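You operate a simulated robot arm through the tools that you are given. There is no shell and no other tool. Be economical: measure what you need, move in short steps, check, and stop when the job is done.

You run a simulated robot arm. Do the job below in one go: nothing can be reset, and whatever is moved stays where it is left.

Task
Load the kate as the kate card lists it, then turn its brake to high.
Fine: first colour on rod one, second on rod two, third on rod three.

It is judged by the outcome, as a careful person would: the job done as asked, and still so three seconds after it is handed in. It fails if anything else is knocked over, pushed out of place, dropped, spilled or broken.

Robot
A 7-joint arm with a two-finger parallel gripper, fixed in place. Base frame: the origin is at the foot of the arm, x ahead of it, y to its left, z up; the work surface is at about z = 800. Readings come in mm, degrees, newtons and seconds.
With the tool pointing down near the work surface it reaches from about 340 to 780 mm from the base axis. Its first joint turns from -166.0 to 166.0 degrees. Payload 3.91 kg.
The TCP is the grasp point between the finger pads, 30 mm short of the fingertips. In the tool frame z runs along the fingers and y along their closing line. The gripper opens to 110 mm. The fingers are 20 mm wide and 10 mm thick; the gripper's body (48 by 112 mm) begins 55 mm behind the TCP.
Orientation is that of the tool frame in the base frame, as a unit quaternion [x, y, z, w]. With the fingers straight down and closing along the base's y, the tool's x points along the base's -x, its y along +y and its z along -z.

Tools
- The arm moves only by the tool servo_tool. Its argument "increments" is a list of rows, each an object of numbers (a shift or turn left out is 0, a gripper value left out holds the last): "gripper": the opening, from 0 (shut) to 1 (fully open); "dx", "dy", "dz": the shift along the tool's x, y, z in mm; "wx", "wy", "wz": the turn, a rotation vector about the tool's x, y, z in degrees. In form: [{"gripper": .., "dx": .., "dy": .., "dz": .., "wx": .., "wy": .., "wz": ..}, ...]. A call has 1 to 10 rows; each row shifts and turns the commanded pose from where the row before left it, along the tool's axes as they then stand. A row lasts 0.2 s, in which the tool goes at most 50 mm and 8.6 degrees; a call with a longer step from one row to the next is refused whole, and so is a gripper value outside its range. Where a pose cannot be reached the arm comes as near as it can. A force on the tool above 90 N (or 10 N above the force at the start of the call, whichever is more), or a blocked arm, ends the call early, and 0.2 s more pass. The fingers move at their own pace (about 153 mm/s each) and stop on an object; they squeeze with about 24 N. The grip force told is the motor's: it shows also when the fingers shut on nothing. Time passes only in rows, and 0.2 s behind the last, so rows that do not move let the fingers close. It gives the time, the measured TCP pose, the force on the tool (base axes), the opening and the grip force at its end, in the units of the frame above (readings bear some noise), with the torque about the TCP (base axes, N m) and any sound that the robot's microphone picked up.
- Cameras (640 x 400 px; columns grow to the right, rows downward): "scene" is fixed at [399.2, 650.5, 1539.8]; the picture's right is [-0.94, -0.34, 0.00], its down [-0.18, 0.51, -0.84] and it looks along [0.28, -0.79, -0.55] (base axes); focal length 321 px, centre (320, 200). "wrist" rides on the gripper at [77, 7, -114] in the tool frame; the picture's right is [-0.09, 1.00, 0.00], its down [-0.80, -0.07, -0.59] and it looks along [-0.59, -0.05, 0.80] (tool axes); focal length 270 px, centre (320, 200).
- capture(camera): a new picture of that camera. It takes no simulated time.
- lift_body(by): slides the trunk up (or, below 0, down) by that many mm; the arm rides with it, the base frame stays. It gives what a move gives, with no picture.
- locate(camera, pixels): there is no depth. For up to 12 entries [column, row, z] of the newest picture of that camera ("zoom" is the newest enlarged one), the place [x, y] in the base frame at which the ray of that pixel passes the height z, good to about 2 mm. It takes no simulated time.
- zoom(camera, box): a new picture of the part [left, top, right, bottom] of that camera's present view, enlarged. It takes no simulated time.
- finish_job(): hands the job in; it is judged then, once.

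Keep the steps short. Do not move on a guess: measure, check each grasp and each placing, and mend mistakes. In all there are 80 turns and 54 pictures (those below and enlarged ones count). Leave the gripper open and the arm clear of the work at the hand-in unless told otherwise, and finish with a single line.

The tools are called after "Request:" by a JSON object that holds its "name" and its "arguments". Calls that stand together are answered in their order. servo_tool: Moves the arm, as the interface text tells. Its arguments: {"type":"object","properties":{"increments":{"type":"array"}},"required":["increments"]} The other tools are called the same way: lift_body (by) slides the trunk up or down; capture (camera) takes a picture; locate (camera, pixels) gives the place at which the rays of pixels pass given heights; zoom (camera, box) takes an enlarged picture of a part of a camera's view; finish_job () hands the job in.

At the start:

```text
time: 0.0
eef_pos: [455.8, -18.4, 1216.6]
ee_rot: [0.0, 1.0, 0.0, 0.001]
wrist_force: [0.9, 0.7, 1.0]
moment: [0.03, -0.02, -0.02]
finger_gap: 109.8
grasp_force: 0.0
trunk travel left (down, up): [-575.0, 35.0]
```

scene: 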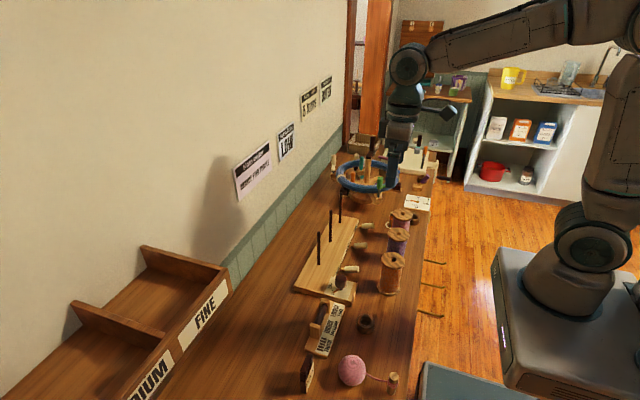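
wrist: 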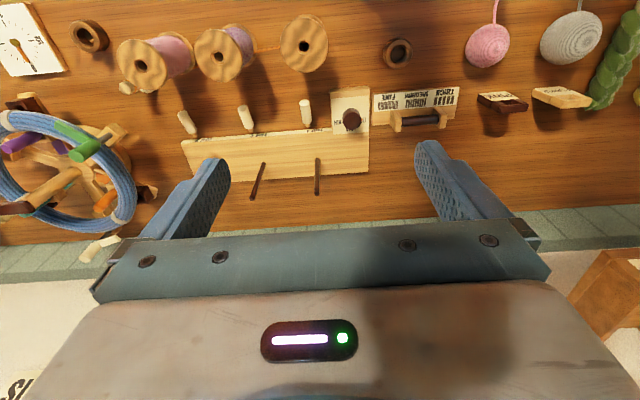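

I see a board with three rods (the kate), three spools in front of it, cards on the wall and a knob. I'll zoom in on the kate and on the cards to read them.

Request:
{"name": "zoom", "arguments": {"camera": "scene", "box": [280, 180, 440, 300]}}

Request:
{"name": "zoom", "arguments": {"camera": "scene", "box": [220, 60, 350, 210]}}

Request:
{"name": "zoom", "arguments": {"camera": "scene", "box": [280, 270, 420, 400]}}

Request:
{"name": "zoom", "arguments": {"camera": "wrist", "box": [320, 60, 480, 160]}}

```text
3.33 times, centred on (360, 240) of scene
```

zoom: 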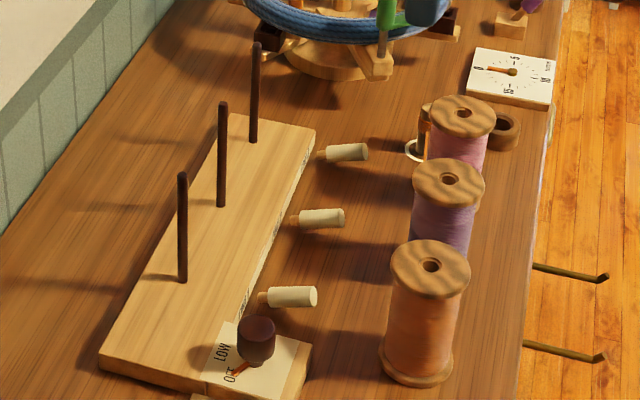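

```text
2.67 times, centred on (285, 135) of scene
```

zoom: 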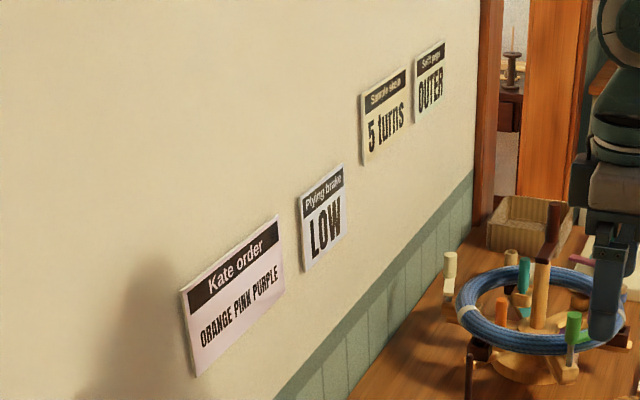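

```text
3.08 times, centred on (350, 335) of scene
```

zoom: 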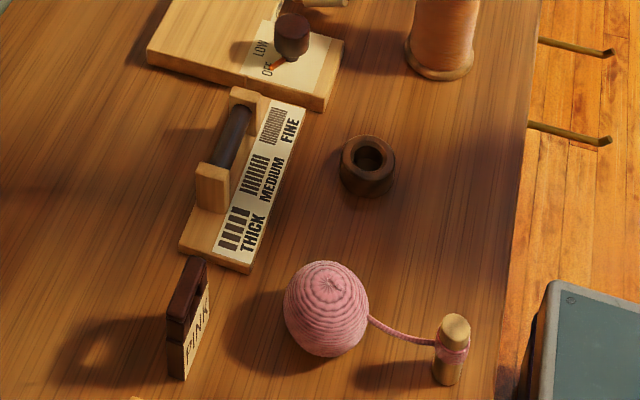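

```text
4.00 times, centred on (400, 110) of wrist
```

zoom: 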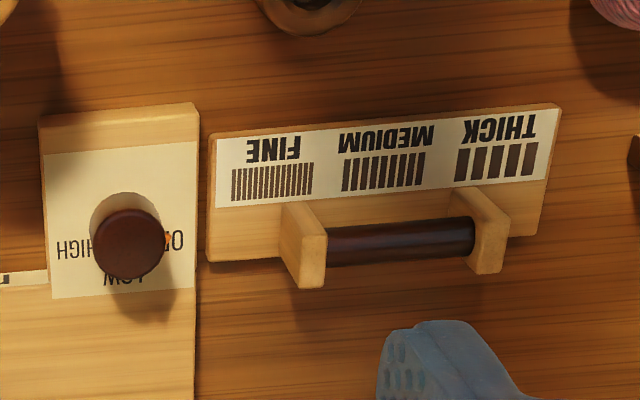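

The card says ORANGE, PINK, PURPLE. The rod numbers seem to be on the kate's front edge. I'll look closer at that and measure positions: rod bases, spool tops and the knob.

Request:
{"name": "zoom", "arguments": {"camera": "wrist", "box": [170, 70, 380, 210]}}

Request:
{"name": "zoom", "arguments": {"camera": "wrist", "box": [60, 0, 340, 175]}}

Request:
{"name": "locate", "arguments": {"camera": "scene", "pixels": [[325.6, 250.5, 820], [335.3, 231.5, 820], [343.4, 215, 820], [387.6, 246, 920], [392.2, 224.7, 900], [396, 208, 900], [344, 265, 860]]}}

Request:
{"name": "locate", "arguments": {"camera": "wrist", "pixels": [[253, 198, 820], [317, 194, 820], [183, 178, 820], [148, 68, 900], [221, 60, 900], [300, 50, 900], [352, 120, 860]]}}

```text
2.86 times, centred on (275, 140) of wrist
```

zoom: 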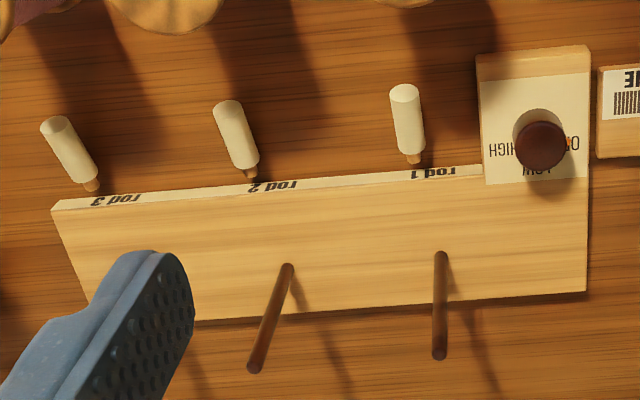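

```text
2.29 times, centred on (200, 88) of wrist
```

zoom: 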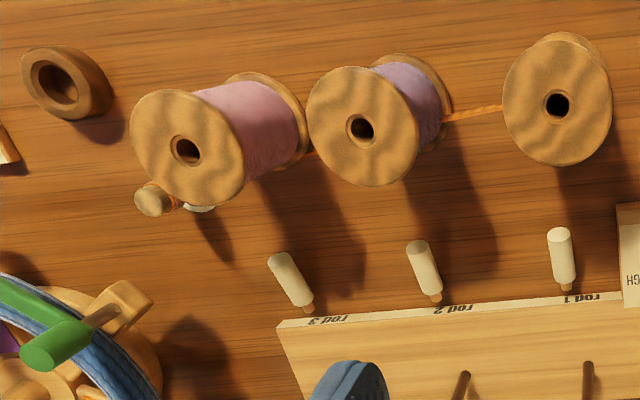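

```text
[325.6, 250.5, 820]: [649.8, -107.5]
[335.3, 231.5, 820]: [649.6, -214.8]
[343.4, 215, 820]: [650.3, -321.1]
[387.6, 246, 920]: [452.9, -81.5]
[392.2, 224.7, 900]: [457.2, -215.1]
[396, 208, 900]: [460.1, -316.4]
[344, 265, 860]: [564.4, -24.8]
```

```text
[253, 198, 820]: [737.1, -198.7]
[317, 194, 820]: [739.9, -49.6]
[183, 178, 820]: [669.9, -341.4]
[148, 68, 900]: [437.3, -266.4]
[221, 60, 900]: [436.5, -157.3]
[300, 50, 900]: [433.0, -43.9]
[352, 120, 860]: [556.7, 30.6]
```

My zoom scale was off (3.33, not 4), so I'll redo the measurement with corrected pixels, and at two heights so I can triangulate.

Request:
{"name": "locate", "arguments": {"camera": "scene", "pixels": [[318.9, 264.3, 820], [330.3, 241.8, 820], [340.2, 222.3, 820], [318.9, 232.5, 920], [330.6, 211.5, 920], [340.8, 193.5, 920], [393.3, 259.5, 900], [398.7, 233.7, 900], [403.2, 213.9, 900], [340.8, 278.4, 850], [391, 291, 800], [403.2, 213.9, 930]]}}

Request:
{"name": "locate", "arguments": {"camera": "wrist", "pixels": [[317, 159.3, 820], [263.8, 163.1, 820], [316.3, 194.3, 920], [252.3, 199.5, 920], [303.7, 46.4, 900], [217.9, 56.9, 900], [141.8, 66.1, 900], [352, 120, 850], [141.8, 66.1, 930]]}}

```text
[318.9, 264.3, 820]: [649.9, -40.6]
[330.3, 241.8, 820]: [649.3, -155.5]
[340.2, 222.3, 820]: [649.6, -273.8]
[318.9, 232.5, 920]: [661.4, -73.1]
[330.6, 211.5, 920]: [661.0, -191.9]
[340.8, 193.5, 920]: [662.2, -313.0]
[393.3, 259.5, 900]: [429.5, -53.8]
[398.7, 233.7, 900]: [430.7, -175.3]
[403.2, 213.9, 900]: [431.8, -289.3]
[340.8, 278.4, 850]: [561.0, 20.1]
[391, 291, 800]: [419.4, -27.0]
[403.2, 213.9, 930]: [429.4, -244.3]
```

```text
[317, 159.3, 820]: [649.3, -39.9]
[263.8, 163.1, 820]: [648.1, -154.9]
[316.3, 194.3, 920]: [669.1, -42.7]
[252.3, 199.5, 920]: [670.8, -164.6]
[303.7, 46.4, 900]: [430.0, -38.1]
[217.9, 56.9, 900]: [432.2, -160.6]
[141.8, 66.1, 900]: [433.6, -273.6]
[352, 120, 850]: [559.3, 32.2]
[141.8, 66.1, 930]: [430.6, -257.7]
```

Rods, triangulated: about (649.5, -40), (649, -155) and (649.5, -274), with tips near z 948. Spool axes: orange (429, -37), purple (430, -155) and pink (431, -263), with tops near z 916. An orange thread seems to run from the orange spool to a small peg by the pink one. I'll look closer at that.

Request:
{"name": "zoom", "arguments": {"camera": "scene", "box": [370, 180, 440, 230]}}

Request:
{"name": "zoom", "arguments": {"camera": "wrist", "box": [100, 30, 220, 105]}}

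Request:
{"name": "zoom", "arguments": {"camera": "scene", "box": [330, 215, 430, 300]}}

```text
8.00 times, centred on (405, 205) of scene
```

zoom: 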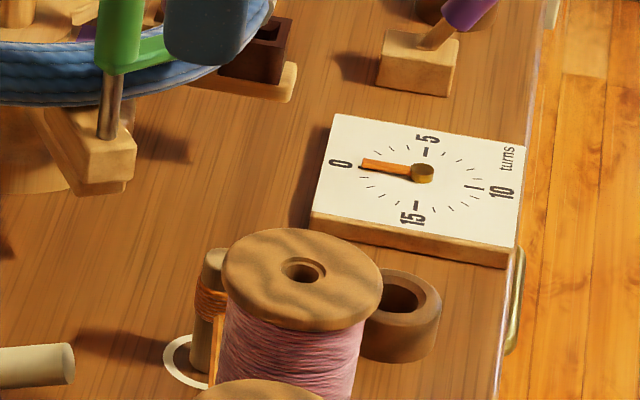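

```text
5.33 times, centred on (160, 68) of wrist
```

zoom: 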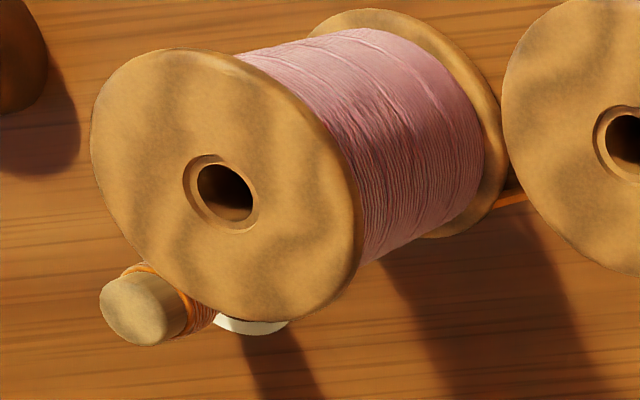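

```text
4.71 times, centred on (380, 258) of scene
```

zoom: 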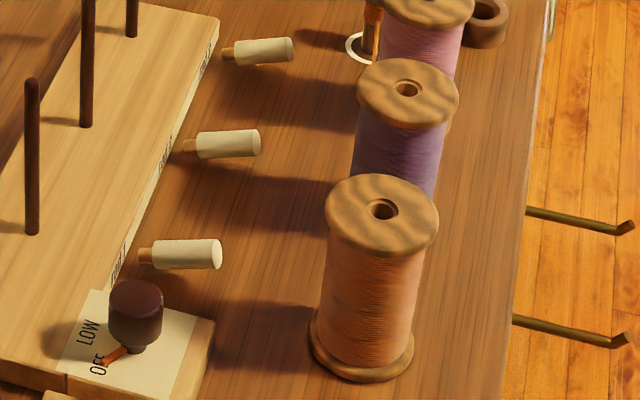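

The orange thread leads to a small peg standing in a white ring behind the pink spool. I must understand this before lifting anything. I'll move the wrist camera over that area, staying high: base -x 76, -y 200, -z 60.

Request:
{"name": "servo_tool", "arguments": {"increments": [{"gripper": 1, "dx": 15, "dy": -40, "dz": 12}, {"dx": 15, "dy": -40, "dz": 12}, {"dx": 15, "dy": -40, "dz": 12}, {"dx": 15, "dy": -40, "dz": 12}, {"dx": 16, "dy": -40, "dz": 12}]}}

Request:
{"name": "capture", "arguments": {"camera": "wrist"}}

```text
time: 1.2
eef_pos: [381.6, -217.4, 1155.4]
ee_rot: [0.0, 1.0, 0.0, 0.0]
wrist_force: [-0.5, -0.1, -0.7]
moment: [0.01, 0.01, 0.01]
finger_gap: 110.0
grasp_force: 0.0
trunk travel left (down, up): [-575.0, 35.0]
```

```text
42 pictures are left
```

wrist: 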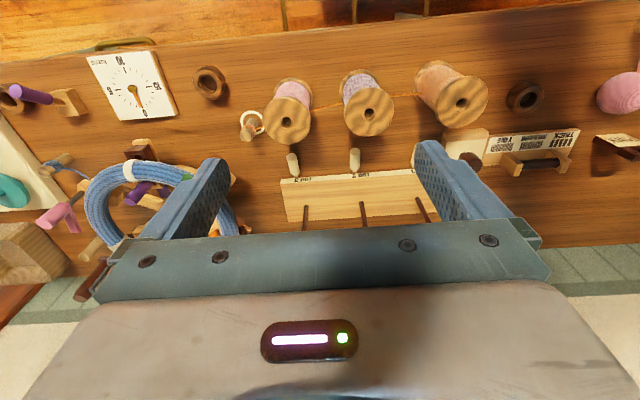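

Request:
{"name": "zoom", "arguments": {"camera": "wrist", "box": [220, 50, 420, 180]}}

Request:
{"name": "zoom", "arguments": {"camera": "wrist", "box": [220, 70, 330, 150]}}

Request:
{"name": "zoom", "arguments": {"camera": "wrist", "box": [390, 50, 510, 130]}}

```text
3.08 times, centred on (320, 115) of wrist
```

zoom: 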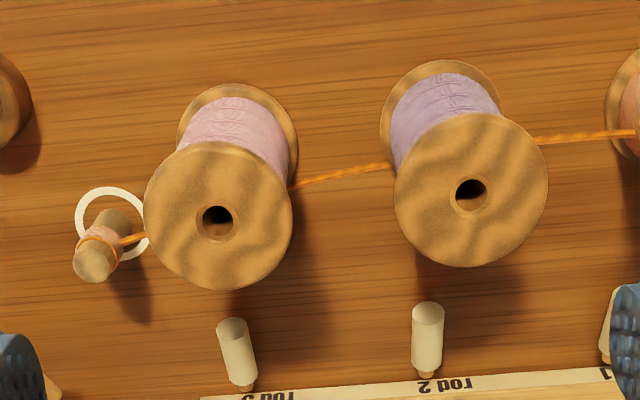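

```text
5.00 times, centred on (275, 110) of wrist
```

zoom: 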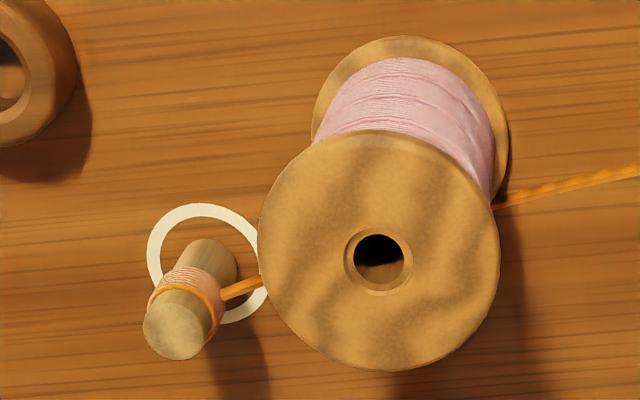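

```text
5.00 times, centred on (450, 90) of wrist
```

zoom: 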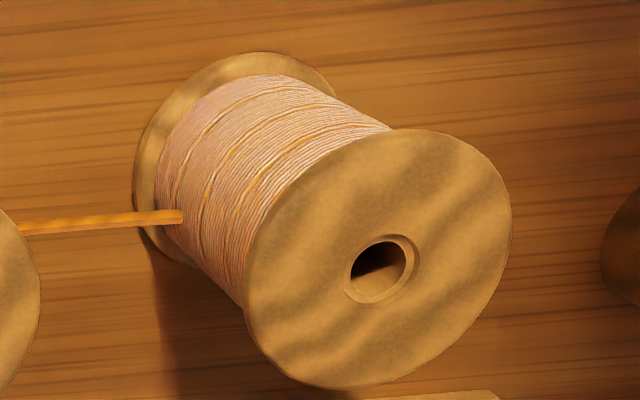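

The orange thread runs from the orange spool to the post, and it isn't straight: it either sags or bends around the spools. I'll measure its points, plus the post and ring.

Request:
{"name": "locate", "arguments": {"camera": "wrist", "pixels": [[422.6, 93, 802], [422.6, 93, 840], [391, 95.6, 802], [391, 95.6, 840], [342.1, 104, 802], [342.1, 104, 840], [310.9, 110.5, 802], [310.9, 110.5, 840], [263, 126, 830], [254.6, 129.6, 840], [252.4, 122.4, 800], [246.6, 136.4, 850]]}}

Request:
{"name": "zoom", "arguments": {"camera": "scene", "box": [380, 195, 420, 220]}}

```text
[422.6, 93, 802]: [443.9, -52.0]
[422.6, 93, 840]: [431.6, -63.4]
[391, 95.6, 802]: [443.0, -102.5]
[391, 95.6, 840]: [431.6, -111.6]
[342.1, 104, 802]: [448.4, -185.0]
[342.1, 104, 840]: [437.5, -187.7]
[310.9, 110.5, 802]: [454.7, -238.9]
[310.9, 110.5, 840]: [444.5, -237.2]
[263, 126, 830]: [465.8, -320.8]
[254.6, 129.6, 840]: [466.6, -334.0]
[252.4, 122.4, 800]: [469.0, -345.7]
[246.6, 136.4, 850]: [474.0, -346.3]
```

```text
16.00 times, centred on (400, 208) of scene
```

zoom: 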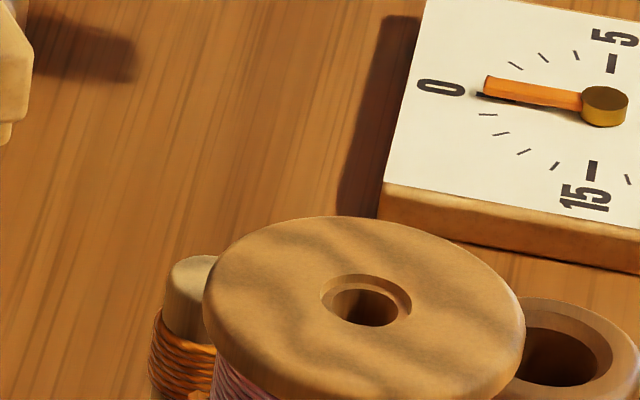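

The post is at (469, -346), 311 mm from the orange spool, and the thread has only a little slack. I'll load the untethered pink and purple spools first, then sort out the orange one. First I'll refine the spool centres from this view.

Request:
{"name": "locate", "arguments": {"camera": "wrist", "pixels": [[368.7, 113.4, 915], [286.9, 122.1, 915], [462.4, 104.4, 915], [344, 113, 915], [393, 113, 915], [262, 122, 915], [311, 122, 915]]}}

Request:
{"name": "locate", "arguments": {"camera": "scene", "pixels": [[398.7, 233.7, 915], [403.2, 213.9, 915], [393.3, 259.5, 915]]}}

```text
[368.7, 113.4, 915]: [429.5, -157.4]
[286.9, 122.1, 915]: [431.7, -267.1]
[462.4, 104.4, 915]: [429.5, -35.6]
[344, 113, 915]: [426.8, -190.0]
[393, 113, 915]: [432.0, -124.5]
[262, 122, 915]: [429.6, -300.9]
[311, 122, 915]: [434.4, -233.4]
```

```text
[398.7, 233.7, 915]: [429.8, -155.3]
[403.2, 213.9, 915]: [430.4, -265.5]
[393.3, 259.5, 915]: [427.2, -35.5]
```

The views agree: purple (430, -156), pink (431, -266), orange (429, -36), tops at 915. I'll go above purple and down to z 960, with the gripper partly closed to about 90 mm, then check the alignment.

Request:
{"name": "servo_tool", "arguments": {"increments": [{"gripper": 0.84, "dx": -24, "dy": 30.5}, {"dx": -24, "dy": 30.5}, {"dz": 45}, {"dz": 45}, {"dz": 45}, {"dz": 40}, {"dz": 15}, {}]}}

Request:
{"name": "capture", "arguments": {"camera": "wrist"}}

Request:
{"name": "capture", "arguments": {"camera": "scene"}}

```text
time: 3.0
eef_pos: [428.3, -157.6, 967.5]
ee_rot: [0.001, 1.0, 0.0, 0.0]
wrist_force: [0.0, 0.2, 0.4]
moment: [0.0, 0.0, 0.02]
finger_gap: 92.4
grasp_force: 0.1
trunk travel left (down, up): [-575.0, 35.0]
```

```text
37 pictures are left
```

wrist: 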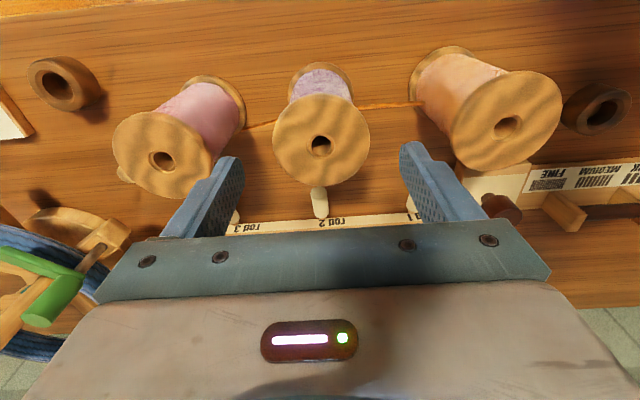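

```text
36 pictures are left
```

scene: 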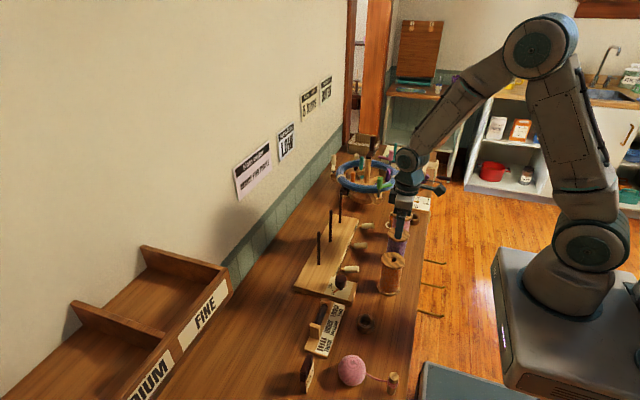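

Purple's hole is at (320, 145) in the wrist view. I'll check the centring there.

Request:
{"name": "locate", "arguments": {"camera": "wrist", "pixels": [[320.5, 144.5, 915], [272, 139, 915], [370, 139, 915], [163, 161, 915], [508, 127, 915]]}}

```text
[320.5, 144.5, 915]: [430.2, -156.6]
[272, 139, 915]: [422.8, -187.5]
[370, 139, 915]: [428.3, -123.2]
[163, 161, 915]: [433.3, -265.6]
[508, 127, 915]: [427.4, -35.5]
```

Purple's centre is (430, -156), within 2 mm of the tool. I'll descend to z 906, close and look at the readings.

Request:
{"name": "servo_tool", "arguments": {"increments": [{"dx": -1.7, "dy": 1, "dz": 30}, {"dz": 31}, {"gripper": 0.3}, {"gripper": 0.3}, {"gripper": 0.3}]}}

```text
time: 4.2
eef_pos: [431.1, -156.5, 904.2]
ee_rot: [0.0, 1.0, 0.0, 0.0]
wrist_force: [0.6, 0.5, -0.1]
moment: [-0.02, 0.01, 0.02]
finger_gap: 65.3
grasp_force: 23.7
trunk travel left (down, up): [-575.0, 35.0]
```

Gripped at a 65 mm gap with 23.7 N. I'll lift 40 mm first and look.

Request:
{"name": "servo_tool", "arguments": {"increments": [{"dz": -20}, {"dz": -20}, {}]}}

Request:
{"name": "capture", "arguments": {"camera": "wrist"}}

```text
time: 5.0
eef_pos: [431.3, -155.0, 944.6]
ee_rot: [0.002, 1.0, 0.0, 0.0]
wrist_force: [0.3, -0.3, -0.7]
moment: [-0.01, 0.01, 0.01]
finger_gap: 65.2
grasp_force: 23.6
trunk travel left (down, up): [-575.0, 35.0]
```

```text
35 pictures are left
```

wrist: 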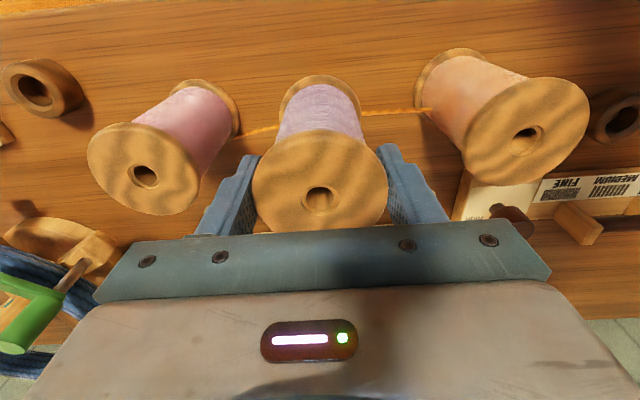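

The spool lifted cleanly and the thread didn't move. I'll check the held offset of the hole, raise to z≈1080, and move over rod 3 at about (650, -274).

Request:
{"name": "locate", "arguments": {"camera": "wrist", "pixels": [[321, 201, 955.4]]}}

Request:
{"name": "servo_tool", "arguments": {"increments": [{"dz": -45}, {"dz": -45}, {"dz": -46}, {"dx": -40, "dy": -22}, {"dx": -40, "dy": -22}, {"dx": -40, "dy": -22}, {"dx": -40, "dy": -22}, {"dx": -30, "dy": -18}, {"dx": -24, "dy": -9}, {}]}}

Request:
{"name": "capture", "arguments": {"camera": "wrist"}}

Request:
{"name": "zoom", "arguments": {"camera": "scene", "box": [280, 140, 440, 300]}}

```text
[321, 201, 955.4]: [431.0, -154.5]
```

```text
time: 7.2
eef_pos: [644.7, -271.5, 1083.3]
ee_rot: [0.0, 1.0, 0.001, 0.0]
wrist_force: [0.2, 0.2, -0.9]
moment: [0.02, -0.01, -0.03]
finger_gap: 65.2
grasp_force: 23.8
trunk travel left (down, up): [-575.0, 35.0]
```

```text
34 pictures are left
```

wrist: 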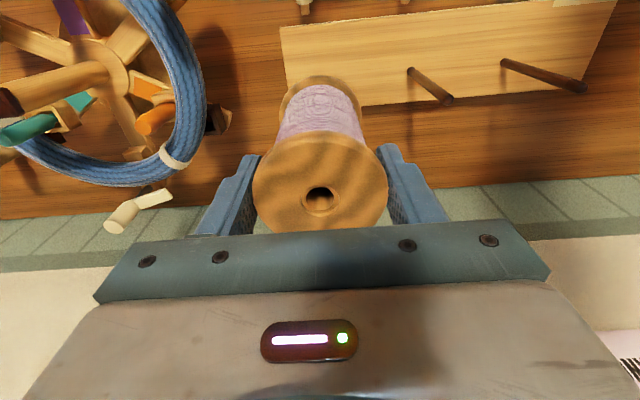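

```text
2.50 times, centred on (360, 220) of scene
```

zoom: 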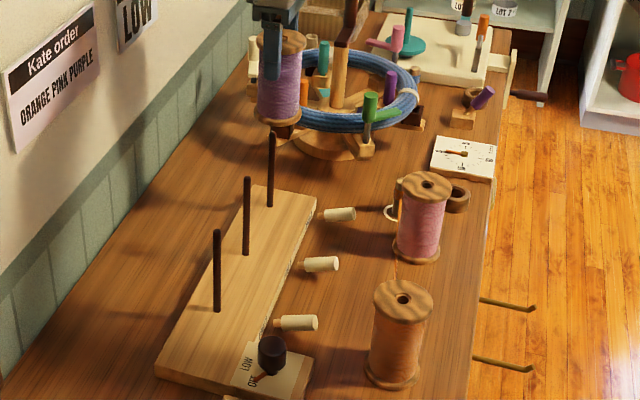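

Rod 3 is hidden under the spool from the wrist. I'll measure rod 1 and 2 tips and bases here, rod 3 in the scene zoom, and the nearby swift hoop.

Request:
{"name": "locate", "arguments": {"camera": "wrist", "pixels": [[448, 99, 947], [583, 88, 947], [411, 70, 820], [504, 62, 820], [205, 95, 880], [205, 95, 930], [228, 120, 850], [319, 202, 1094]]}}

Request:
{"name": "locate", "arguments": {"camera": "zoom", "pixels": [[272, 133, 947], [247, 178, 947], [217, 231, 947], [270, 206, 820], [246, 254, 820], [217, 310, 820], [280, 128, 900], [280, 42, 1094]]}}

Request:
{"name": "zoom", "arguments": {"camera": "scene", "box": [320, 140, 390, 210]}}

```text
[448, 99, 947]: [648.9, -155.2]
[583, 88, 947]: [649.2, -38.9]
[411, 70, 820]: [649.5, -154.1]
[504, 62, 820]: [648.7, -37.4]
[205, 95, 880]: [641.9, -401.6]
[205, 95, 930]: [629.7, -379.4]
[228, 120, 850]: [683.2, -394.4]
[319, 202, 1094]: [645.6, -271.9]
```

```text
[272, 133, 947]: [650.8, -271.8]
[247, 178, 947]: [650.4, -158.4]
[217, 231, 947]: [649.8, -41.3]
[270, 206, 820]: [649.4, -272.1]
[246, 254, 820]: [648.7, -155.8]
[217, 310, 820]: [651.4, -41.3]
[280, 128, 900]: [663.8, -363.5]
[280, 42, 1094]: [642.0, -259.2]
```

```text
5.71 times, centred on (355, 175) of scene
```

zoom: 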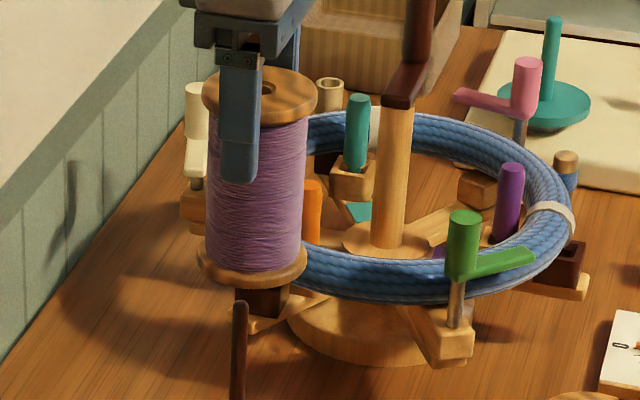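

Rod 3 is at (649.5, -271.5). The hoop edge is at y ≈ -365 or beyond, which is clear. I'll shift 4.3 mm in x and lower 55 mm so the rod enters the hole, watching force.

Request:
{"name": "servo_tool", "arguments": {"increments": [{"dx": -4.3, "dz": 10}, {"dz": 10}, {}, {"dz": 10}, {"dz": 8}, {"dz": 8}, {"dz": 9}]}}

Request:
{"name": "zoom", "arguments": {"camera": "scene", "box": [320, 160, 390, 230]}}

Request:
{"name": "capture", "arguments": {"camera": "wrist"}}

```text
time: 8.8
eef_pos: [648.8, -269.4, 1027.8]
ee_rot: [0.0, 1.0, 0.001, 0.0]
wrist_force: [-0.7, -0.3, -0.9]
moment: [0.0, -0.02, 0.01]
finger_gap: 65.3
grasp_force: 24.0
trunk travel left (down, up): [-575.0, 35.0]
```

```text
5.71 times, centred on (355, 195) of scene
```

zoom: 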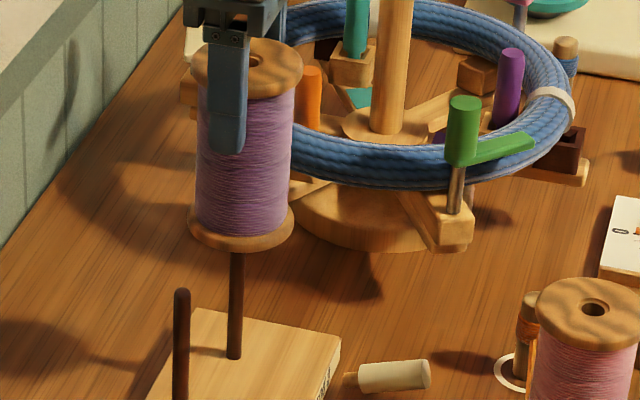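

```text
30 pictures are left
```

wrist: 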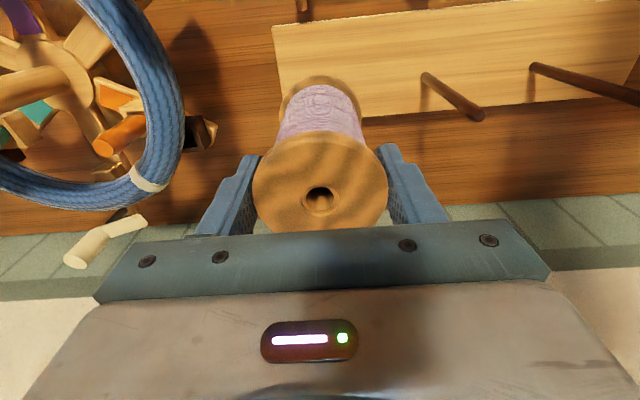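

No force, and the rod is inside the hole. I'll lower another 96 mm to near seating.

Request:
{"name": "servo_tool", "arguments": {"increments": [{"dz": 18}, {"dz": 18}, {"dz": 18}, {"dz": 18}, {"dz": 14}, {"dz": 10}, {}]}}

Request:
{"name": "zoom", "arguments": {"camera": "scene", "box": [310, 170, 380, 250]}}

```text
time: 10.4
eef_pos: [649.3, -270.5, 929.4]
ee_rot: [0.001, 1.0, 0.0, 0.0]
wrist_force: [1.0, -0.7, -0.3]
moment: [-0.03, 0.01, 0.01]
finger_gap: 65.1
grasp_force: 24.3
trunk travel left (down, up): [-575.0, 35.0]
```

```text
5.00 times, centred on (345, 210) of scene
```

zoom: 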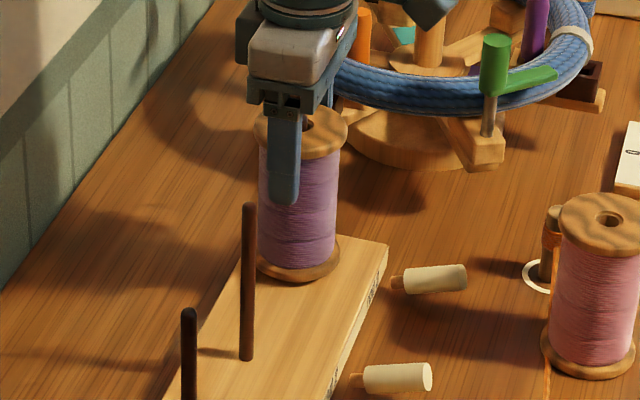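

It's almost down. I'll lower in 2 mm steps to contact, then open to about 90 mm and rise.

Request:
{"name": "servo_tool", "arguments": {"increments": [{"dz": 2}, {"dz": 2}, {"dz": 1}, {}]}}

```text
time: 11.4
eef_pos: [647.7, -270.0, 926.6]
ee_rot: [0.0, 1.0, -0.001, 0.001]
wrist_force: [-0.2, 0.7, -1.1]
moment: [0.04, 0.06, -0.01]
finger_gap: 65.0
grasp_force: 23.8
trunk travel left (down, up): [-575.0, 35.0]
```

Request:
{"name": "servo_tool", "arguments": {"increments": [{"dz": 1}, {"dz": 1}, {"dz": 1}, {}]}}

```text
time: 12.4
eef_pos: [650.8, -269.4, 926.2]
ee_rot: [0.0, 1.0, -0.001, 0.003]
wrist_force: [1.8, -1.4, 21.4]
moment: [0.03, -0.02, -0.02]
finger_gap: 65.4
grasp_force: 24.1
trunk travel left (down, up): [-575.0, 35.0]
```

It now reads 21 N upward, so the spool is seated. I'll release and rise clear of the rod.

Request:
{"name": "servo_tool", "arguments": {"increments": [{"dz": -2}, {"gripper": 0.84}, {"gripper": 0.84}, {"dz": -25}, {"dz": -45}, {"dz": -45}, {"dz": -20}]}}

Request:
{"name": "zoom", "arguments": {"camera": "scene", "box": [310, 170, 430, 290]}}

```text
time: 14.0
eef_pos: [648.2, -270.5, 1060.5]
ee_rot: [0.0, 1.0, 0.0, 0.001]
wrist_force: [-0.1, 0.1, -0.3]
moment: [0.02, -0.06, 0.02]
finger_gap: 92.2
grasp_force: 0.0
trunk travel left (down, up): [-575.0, 35.0]
```

```text
3.33 times, centred on (370, 230) of scene
```

zoom: 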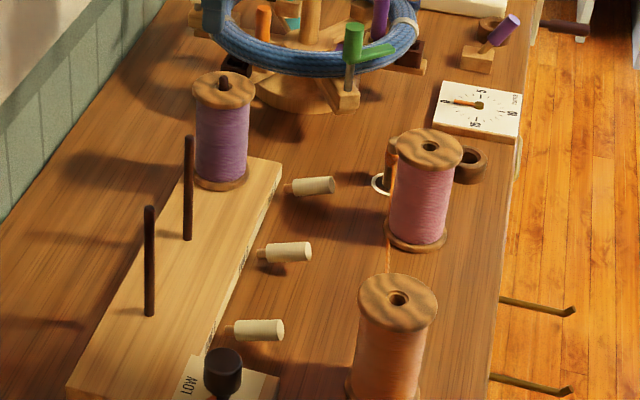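

Purple is seated on rod 3. Next is pink at (431.5, -266): I'll move above it, down to z≈960, and check.

Request:
{"name": "servo_tool", "arguments": {"increments": [{"dx": 45, "dy": 1}, {"dx": 45, "dy": 1}, {"dx": 45, "dy": 1}, {"dx": 45, "dy": 1}, {"dx": 37, "dy": 0.5}, {"dz": 45}, {"dz": 40}, {"dz": 10}, {}]}}

Request:
{"name": "capture", "arguments": {"camera": "wrist"}}

```text
time: 16.0
eef_pos: [433.0, -265.2, 964.0]
ee_rot: [0.0, 1.0, 0.0, -0.001]
wrist_force: [0.1, 0.0, -0.1]
moment: [-0.02, 0.0, -0.01]
finger_gap: 92.5
grasp_force: 0.1
trunk travel left (down, up): [-575.0, 35.0]
```

```text
27 pictures are left
```

wrist: 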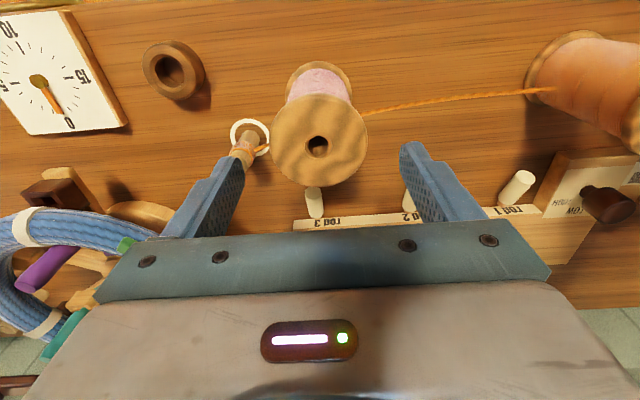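

Request:
{"name": "locate", "arguments": {"camera": "wrist", "pixels": [[317.5, 146, 915], [242, 152, 860], [256, 124, 800]]}}

```text
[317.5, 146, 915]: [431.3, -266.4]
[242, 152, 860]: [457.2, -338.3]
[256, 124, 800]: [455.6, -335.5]
```

Pink's centre is (431.3, -266.4). I'll descend to z 905, close and lift 40 mm.

Request:
{"name": "servo_tool", "arguments": {"increments": [{"dx": 1.7, "dy": -1.2, "dz": 30}, {"dz": 29}, {"gripper": 0.3}, {"gripper": 0.3}, {"gripper": 0.3}, {"dz": -20}, {"dz": -20}, {}]}}

Request:
{"name": "capture", "arguments": {"camera": "wrist"}}

```text
time: 17.8
eef_pos: [431.0, -266.3, 947.1]
ee_rot: [0.001, 1.0, 0.0, 0.0]
wrist_force: [0.0, -0.4, -0.8]
moment: [0.02, 0.02, 0.01]
finger_gap: 65.0
grasp_force: 23.7
trunk travel left (down, up): [-575.0, 35.0]
```

```text
26 pictures are left
```

wrist: 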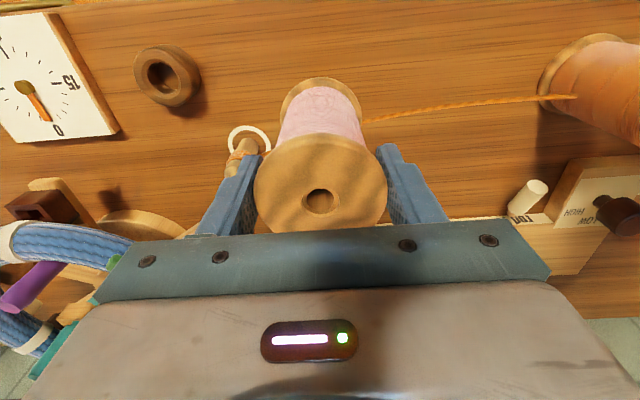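

Pink is held and the post hasn't moved. I'll check the hole offset, then raise to about 1083 and go over rod 2 (649.5, -155.5).

Request:
{"name": "locate", "arguments": {"camera": "wrist", "pixels": [[320, 202, 957]]}}

Request:
{"name": "servo_tool", "arguments": {"increments": [{"dz": -45}, {"dz": -45}, {"dz": -46}, {"dx": -40, "dy": 20}, {"dx": -40, "dy": 20}, {"dx": -40, "dy": 20}, {"dx": -40, "dy": 20}, {"dx": -35, "dy": 20}, {"dx": -23, "dy": 10.5}, {}]}}

Request:
{"name": "capture", "arguments": {"camera": "wrist"}}

```text
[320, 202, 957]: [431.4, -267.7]
```

```text
time: 20.0
eef_pos: [648.9, -156.7, 1084.1]
ee_rot: [0.001, 1.0, 0.0, 0.001]
wrist_force: [-0.6, -0.4, -0.7]
moment: [-0.02, -0.01, -0.01]
finger_gap: 64.6
grasp_force: 24.2
trunk travel left (down, up): [-575.0, 35.0]
```

```text
25 pictures are left
```

wrist: 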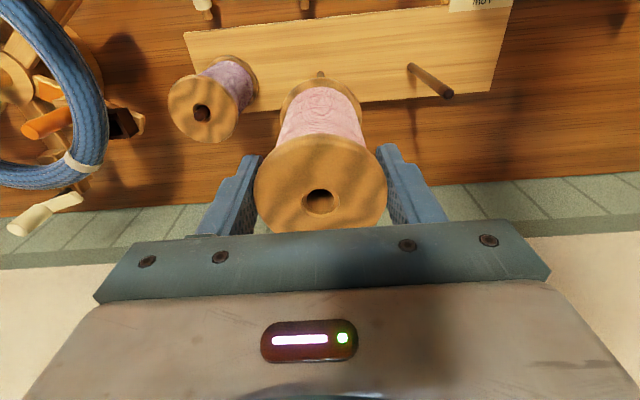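

Request:
{"name": "locate", "arguments": {"camera": "wrist", "pixels": [[320, 202, 1094], [450, 95, 947], [411, 67, 820], [320, 73, 820], [202, 112, 947]]}}

```text
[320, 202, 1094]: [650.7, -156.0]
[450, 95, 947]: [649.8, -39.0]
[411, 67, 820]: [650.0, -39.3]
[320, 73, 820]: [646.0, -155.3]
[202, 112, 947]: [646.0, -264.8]
```

The hole is within 1 mm of rod 2. I'll nudge it and lower 58 mm, watching force.

Request:
{"name": "servo_tool", "arguments": {"increments": [{"dx": 0.7, "dy": 0.7, "dz": 10}, {"dz": 10}, {}, {"dz": 10}, {"dz": 8}, {"dz": 10}, {"dz": 10}]}}

Request:
{"name": "zoom", "arguments": {"camera": "scene", "box": [290, 160, 380, 250]}}

```text
time: 21.6
eef_pos: [649.2, -156.2, 1023.1]
ee_rot: [0.0, 1.0, 0.0, 0.0]
wrist_force: [0.3, 0.8, -1.4]
moment: [-0.04, -0.04, 0.0]
finger_gap: 64.7
grasp_force: 24.2
trunk travel left (down, up): [-575.0, 35.0]
```

```text
4.44 times, centred on (335, 205) of scene
```

zoom: 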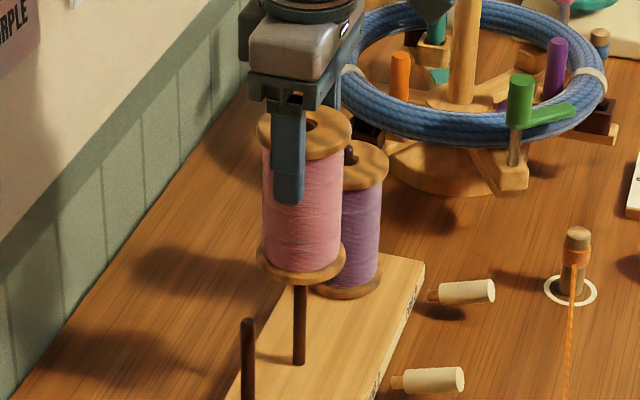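

The rod is in the hole, and the post stands centred in its ring. I'll lower to near seating (another 95 mm), then in 1 mm steps.

Request:
{"name": "servo_tool", "arguments": {"increments": [{"dz": 18}, {"dz": 18}, {"dz": 18}, {"dz": 18}, {"dz": 14}, {"dz": 8}, {"dz": 2}, {"dz": 1}, {}]}}

Request:
{"name": "servo_tool", "arguments": {"increments": [{"dz": 1}, {"dz": 1}, {"dz": 1}, {}]}}

```text
time: 23.6
eef_pos: [648.6, -157.0, 928.3]
ee_rot: [0.001, 1.0, 0.0, 0.001]
wrist_force: [1.8, 0.3, 3.5]
moment: [-0.08, -0.08, -0.03]
finger_gap: 64.8
grasp_force: 24.3
trunk travel left (down, up): [-575.0, 35.0]
```

```text
time: 24.6
eef_pos: [647.7, -155.8, 924.6]
ee_rot: [0.001, 1.0, 0.0, 0.002]
wrist_force: [2.7, -1.2, 20.4]
moment: [0.02, -0.06, -0.18]
finger_gap: 65.2
grasp_force: 24.2
trunk travel left (down, up): [-575.0, 35.0]
```

Pink is seated (20 N). I'll release and rise, then move back toward the orange spool for a clear look at the thread and post.

Request:
{"name": "servo_tool", "arguments": {"increments": [{"dz": -2}, {"gripper": 0.84}, {"gripper": 0.84}, {"dz": -25}, {"dz": -45}, {"dz": -45}, {"dz": -45}]}}

Request:
{"name": "servo_tool", "arguments": {"increments": [{"dx": 45}, {"dx": 45}, {"dx": 45}, {"dx": 45}, {"dx": 45}, {"dx": 20, "dz": -40}, {}]}}

Request:
{"name": "capture", "arguments": {"camera": "wrist"}}

Request:
{"name": "zoom", "arguments": {"camera": "scene", "box": [300, 170, 440, 300]}}

```text
time: 26.2
eef_pos: [647.5, -158.2, 1088.8]
ee_rot: [0.0, 1.0, 0.0, -0.001]
wrist_force: [0.0, 0.5, -0.2]
moment: [0.02, -0.01, 0.05]
finger_gap: 92.7
grasp_force: 0.0
trunk travel left (down, up): [-575.0, 35.0]
```

```text
time: 27.8
eef_pos: [402.1, -156.2, 1125.9]
ee_rot: [0.001, 1.0, 0.001, 0.0]
wrist_force: [-0.1, 0.3, -0.1]
moment: [0.01, 0.01, -0.02]
finger_gap: 92.3
grasp_force: 0.0
trunk travel left (down, up): [-575.0, 35.0]
```

```text
23 pictures are left
```

wrist: 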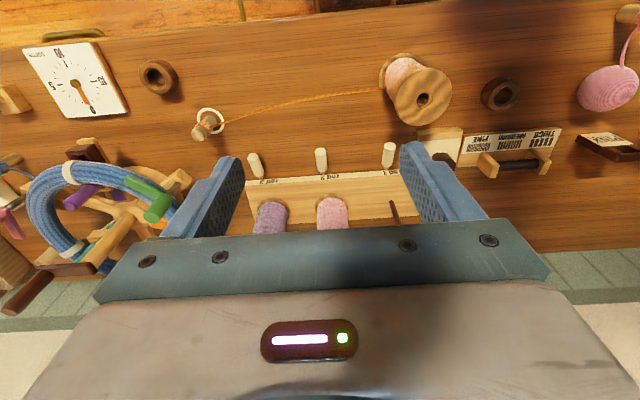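

```text
3.08 times, centred on (370, 235) of scene
```

zoom: 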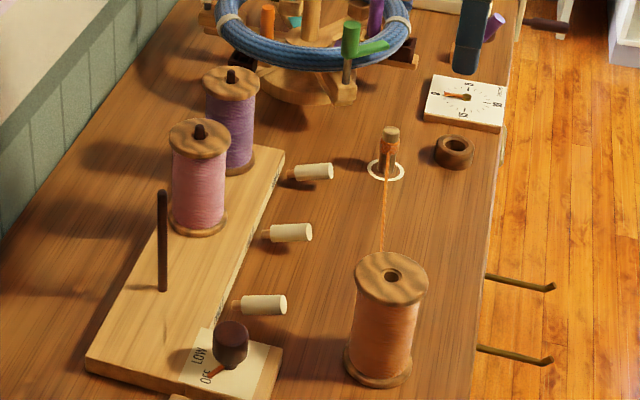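

Both are loaded. Now a close look at the thread, the post and its loop.

Request:
{"name": "zoom", "arguments": {"camera": "wrist", "box": [185, 60, 305, 145]}}

Request:
{"name": "zoom", "arguments": {"camera": "scene", "box": [370, 200, 415, 245]}}

```text
4.71 times, centred on (245, 102) of wrist
```

zoom: 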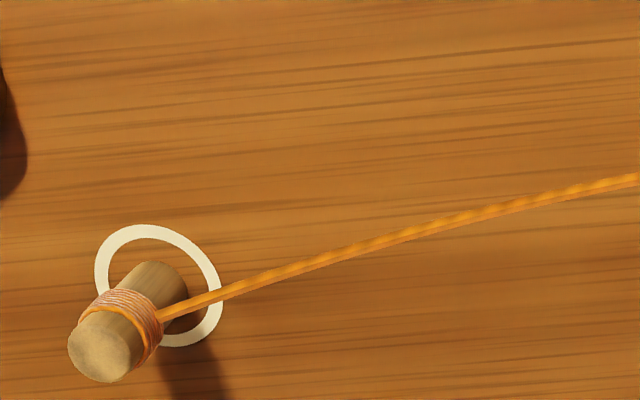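

```text
8.89 times, centred on (392, 222) of scene
```

zoom: 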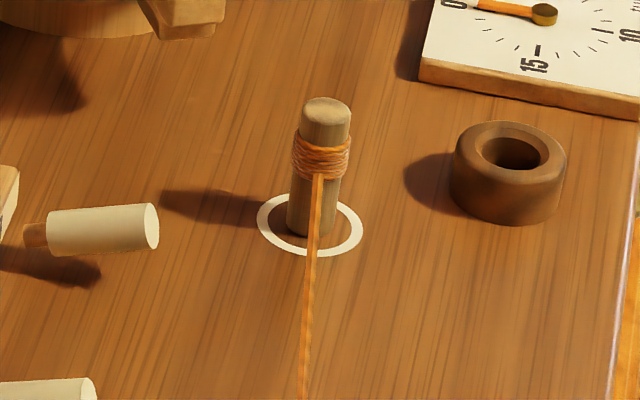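

The thread is wound on the post, and the post is only standing in its ring. I'll grip the orange spool at (429, -35.6) and raise it a little to see whether thread pays out. First I'll approach to z≈960.

Request:
{"name": "servo_tool", "arguments": {"increments": [{"dx": -9, "dy": 40}, {"dx": -9, "dy": 40}, {"dx": -9, "dy": 40.5}, {"dz": 45}, {"dz": 45}, {"dz": 45}, {"dz": 28}, {}]}}

Request:
{"name": "capture", "arguments": {"camera": "wrist"}}

```text
time: 29.6
eef_pos: [429.8, -34.1, 964.4]
ee_rot: [-0.001, 1.0, -0.001, 0.0]
wrist_force: [-0.3, 0.2, -0.2]
moment: [0.02, 0.0, 0.0]
finger_gap: 92.4
grasp_force: 0.1
trunk travel left (down, up): [-575.0, 35.0]
```

```text
19 pictures are left
```

wrist: 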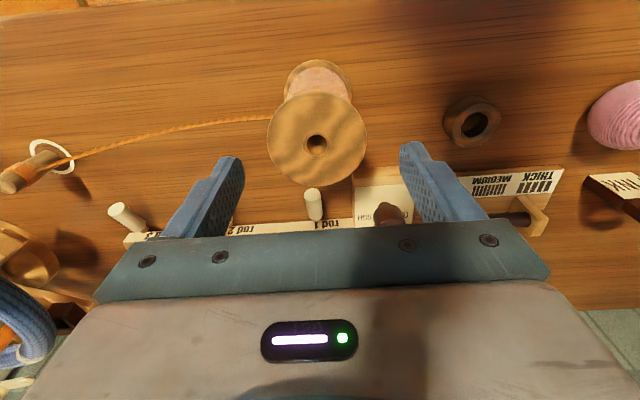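

The spool is 1–2 mm to the -y side. I'll descend, close, and lift only 30 mm, then look.

Request:
{"name": "servo_tool", "arguments": {"increments": [{"dx": 0.3, "dy": -1.5, "dz": 30}, {"dz": 29}, {"gripper": 0.3}, {"gripper": 0.3}, {"gripper": 0.3}, {"dz": -15}, {"dz": -15}, {}]}}

Request:
{"name": "capture", "arguments": {"camera": "wrist"}}

```text
time: 31.4
eef_pos: [429.7, -34.8, 933.1]
ee_rot: [0.001, 1.0, 0.0, 0.0]
wrist_force: [0.3, 0.1, -1.3]
moment: [0.0, -0.01, 0.0]
finger_gap: 64.8
grasp_force: 23.6
trunk travel left (down, up): [-575.0, 35.0]
```

```text
18 pictures are left
```

wrist: 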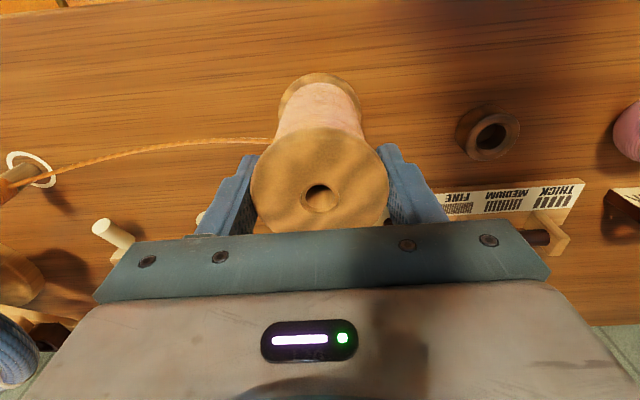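

It's lifted and the post is still standing. The thread sags about 13 px mid-span. I'll test whether it pays out: move just 8 mm away from the post (+y), then compare the sag.

Request:
{"name": "servo_tool", "arguments": {"increments": [{"dy": 4}, {"dy": 4}, {}]}}

Request:
{"name": "capture", "arguments": {"camera": "wrist"}}

```text
time: 32.2
eef_pos: [430.3, -27.4, 934.8]
ee_rot: [0.0, 1.0, 0.0, -0.001]
wrist_force: [0.1, 0.2, -0.8]
moment: [0.01, 0.03, -0.03]
finger_gap: 65.1
grasp_force: 24.3
trunk travel left (down, up): [-575.0, 35.0]
```

```text
17 pictures are left
```

wrist: 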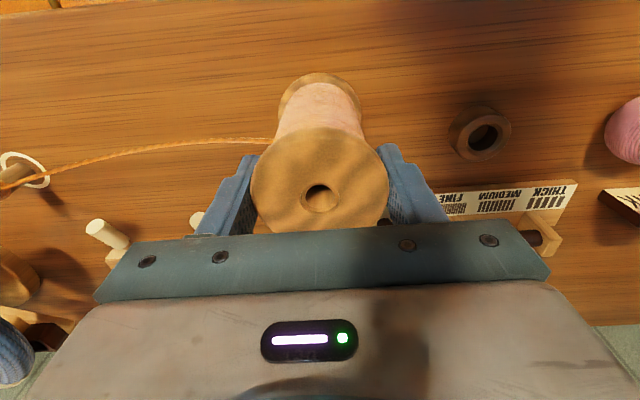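

The sag hasn't lessened, so the thread seems to pay out or has more length. I'll test another 15 mm and view from the scene camera, to see the post and thread together.

Request:
{"name": "servo_tool", "arguments": {"increments": [{"dy": 5}, {"dy": 5}, {"dy": 5}, {}]}}

Request:
{"name": "zoom", "arguments": {"camera": "scene", "box": [350, 190, 430, 270]}}

Request:
{"name": "capture", "arguments": {"camera": "wrist"}}

```text
time: 33.2
eef_pos: [430.6, -13.7, 934.5]
ee_rot: [0.0, 1.0, 0.0, 0.0]
wrist_force: [0.6, 0.6, -0.9]
moment: [0.02, 0.01, 0.0]
finger_gap: 65.1
grasp_force: 24.0
trunk travel left (down, up): [-575.0, 35.0]
```

```text
5.00 times, centred on (390, 230) of scene
```

zoom: 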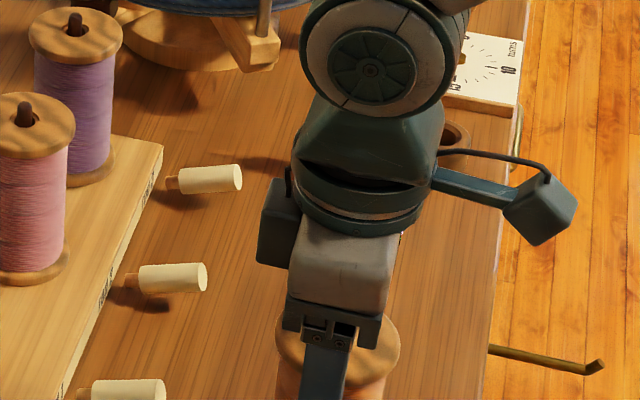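

```text
15 pictures are left
```

wrist: 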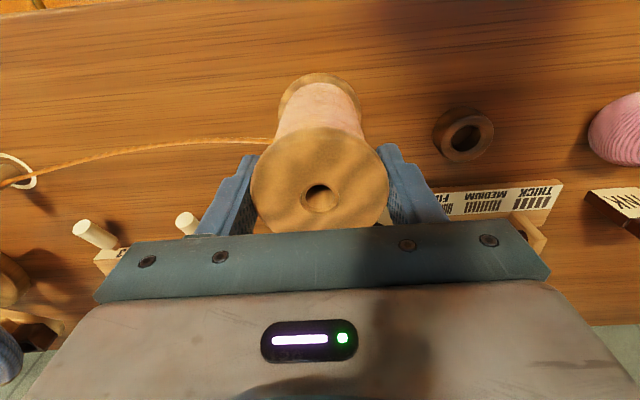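

At 22 mm extra the sag is unchanged and the post is still in its ring (left edge), so the thread pays out. I'll continue gently, first raising about 135 mm while returning to y ≈ -50, which keeps the thread short.

Request:
{"name": "servo_tool", "arguments": {"increments": [{"dy": -5, "dz": -12}, {"dy": -5, "dz": -14}, {"dy": -5, "dz": -14}, {"dy": -5, "dz": -14}, {"dy": -5, "dz": -14}, {"dy": -5, "dz": -14}, {"dy": -4, "dz": -14}, {"dz": -14}, {"dz": -14}, {"dz": -12}]}}

Request:
{"name": "capture", "arguments": {"camera": "wrist"}}

```text
time: 35.4
eef_pos: [429.5, -47.7, 1071.4]
ee_rot: [-0.001, 1.0, 0.0, 0.0]
wrist_force: [0.9, 0.4, -0.7]
moment: [-0.03, 0.03, 0.03]
finger_gap: 65.3
grasp_force: 24.0
trunk travel left (down, up): [-575.0, 35.0]
```

```text
14 pictures are left
```

wrist: 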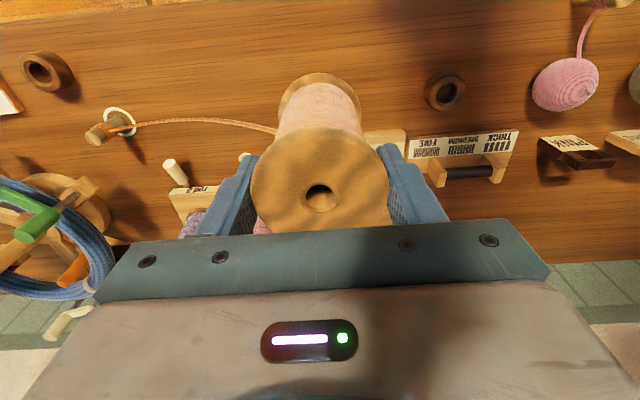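

The post is still upright in its ring. Now I'll move gently +x to about 540 and check again.

Request:
{"name": "servo_tool", "arguments": {"increments": [{"dx": -12}, {"dx": -12}, {"dx": -12}, {"dx": -12}, {"dx": -12}, {"dx": -12}, {"dx": -12}, {"dx": -12}, {"dx": -12}, {}]}}

Request:
{"name": "zoom", "arguments": {"camera": "scene", "box": [300, 150, 440, 290]}}

```text
time: 37.6
eef_pos: [538.4, -47.7, 1070.9]
ee_rot: [0.0, 1.0, 0.0, 0.0]
wrist_force: [-0.4, 0.3, -1.4]
moment: [0.04, 0.01, -0.02]
finger_gap: 65.3
grasp_force: 24.0
trunk travel left (down, up): [-575.0, 35.0]
```

```text
2.86 times, centred on (370, 220) of scene
```

zoom: 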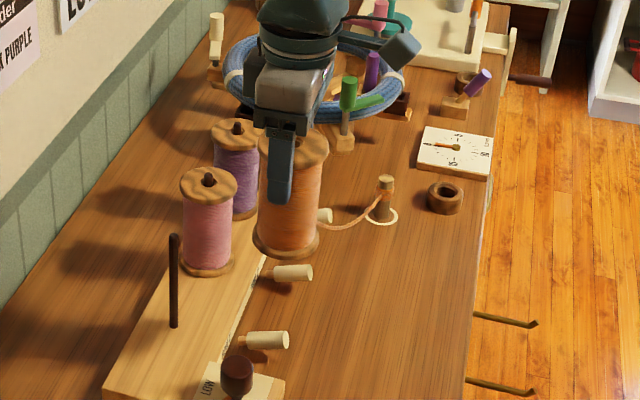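

There's plenty of slack and the post is steady. I'll continue gently over rod 1 at (649.5, -39.5).

Request:
{"name": "servo_tool", "arguments": {"increments": [{"dx": -12, "dz": -1}, {"dx": -12, "dz": -1}, {"dx": -12, "dz": -1}, {"dx": -12}, {"dx": -12}, {"dx": -12}]}}

Request:
{"name": "zoom", "arguments": {"camera": "scene", "box": [300, 150, 440, 290]}}

```text
time: 39.0
eef_pos: [610.6, -47.3, 1072.9]
ee_rot: [0.0, 1.0, -0.001, -0.001]
wrist_force: [-0.2, 1.4, -1.0]
moment: [-0.03, 0.01, -0.02]
finger_gap: 65.3
grasp_force: 24.1
trunk travel left (down, up): [-575.0, 35.0]
```

```text
2.86 times, centred on (370, 220) of scene
```

zoom: 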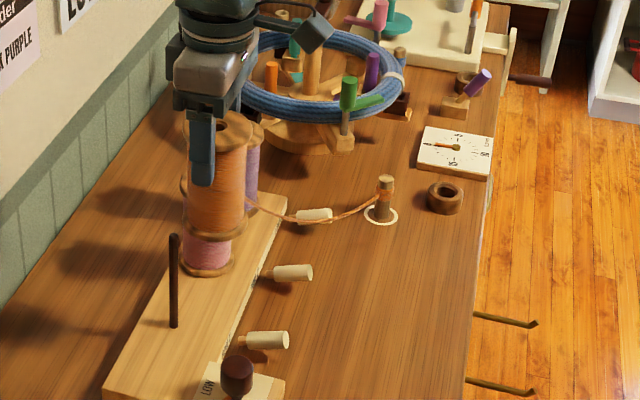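

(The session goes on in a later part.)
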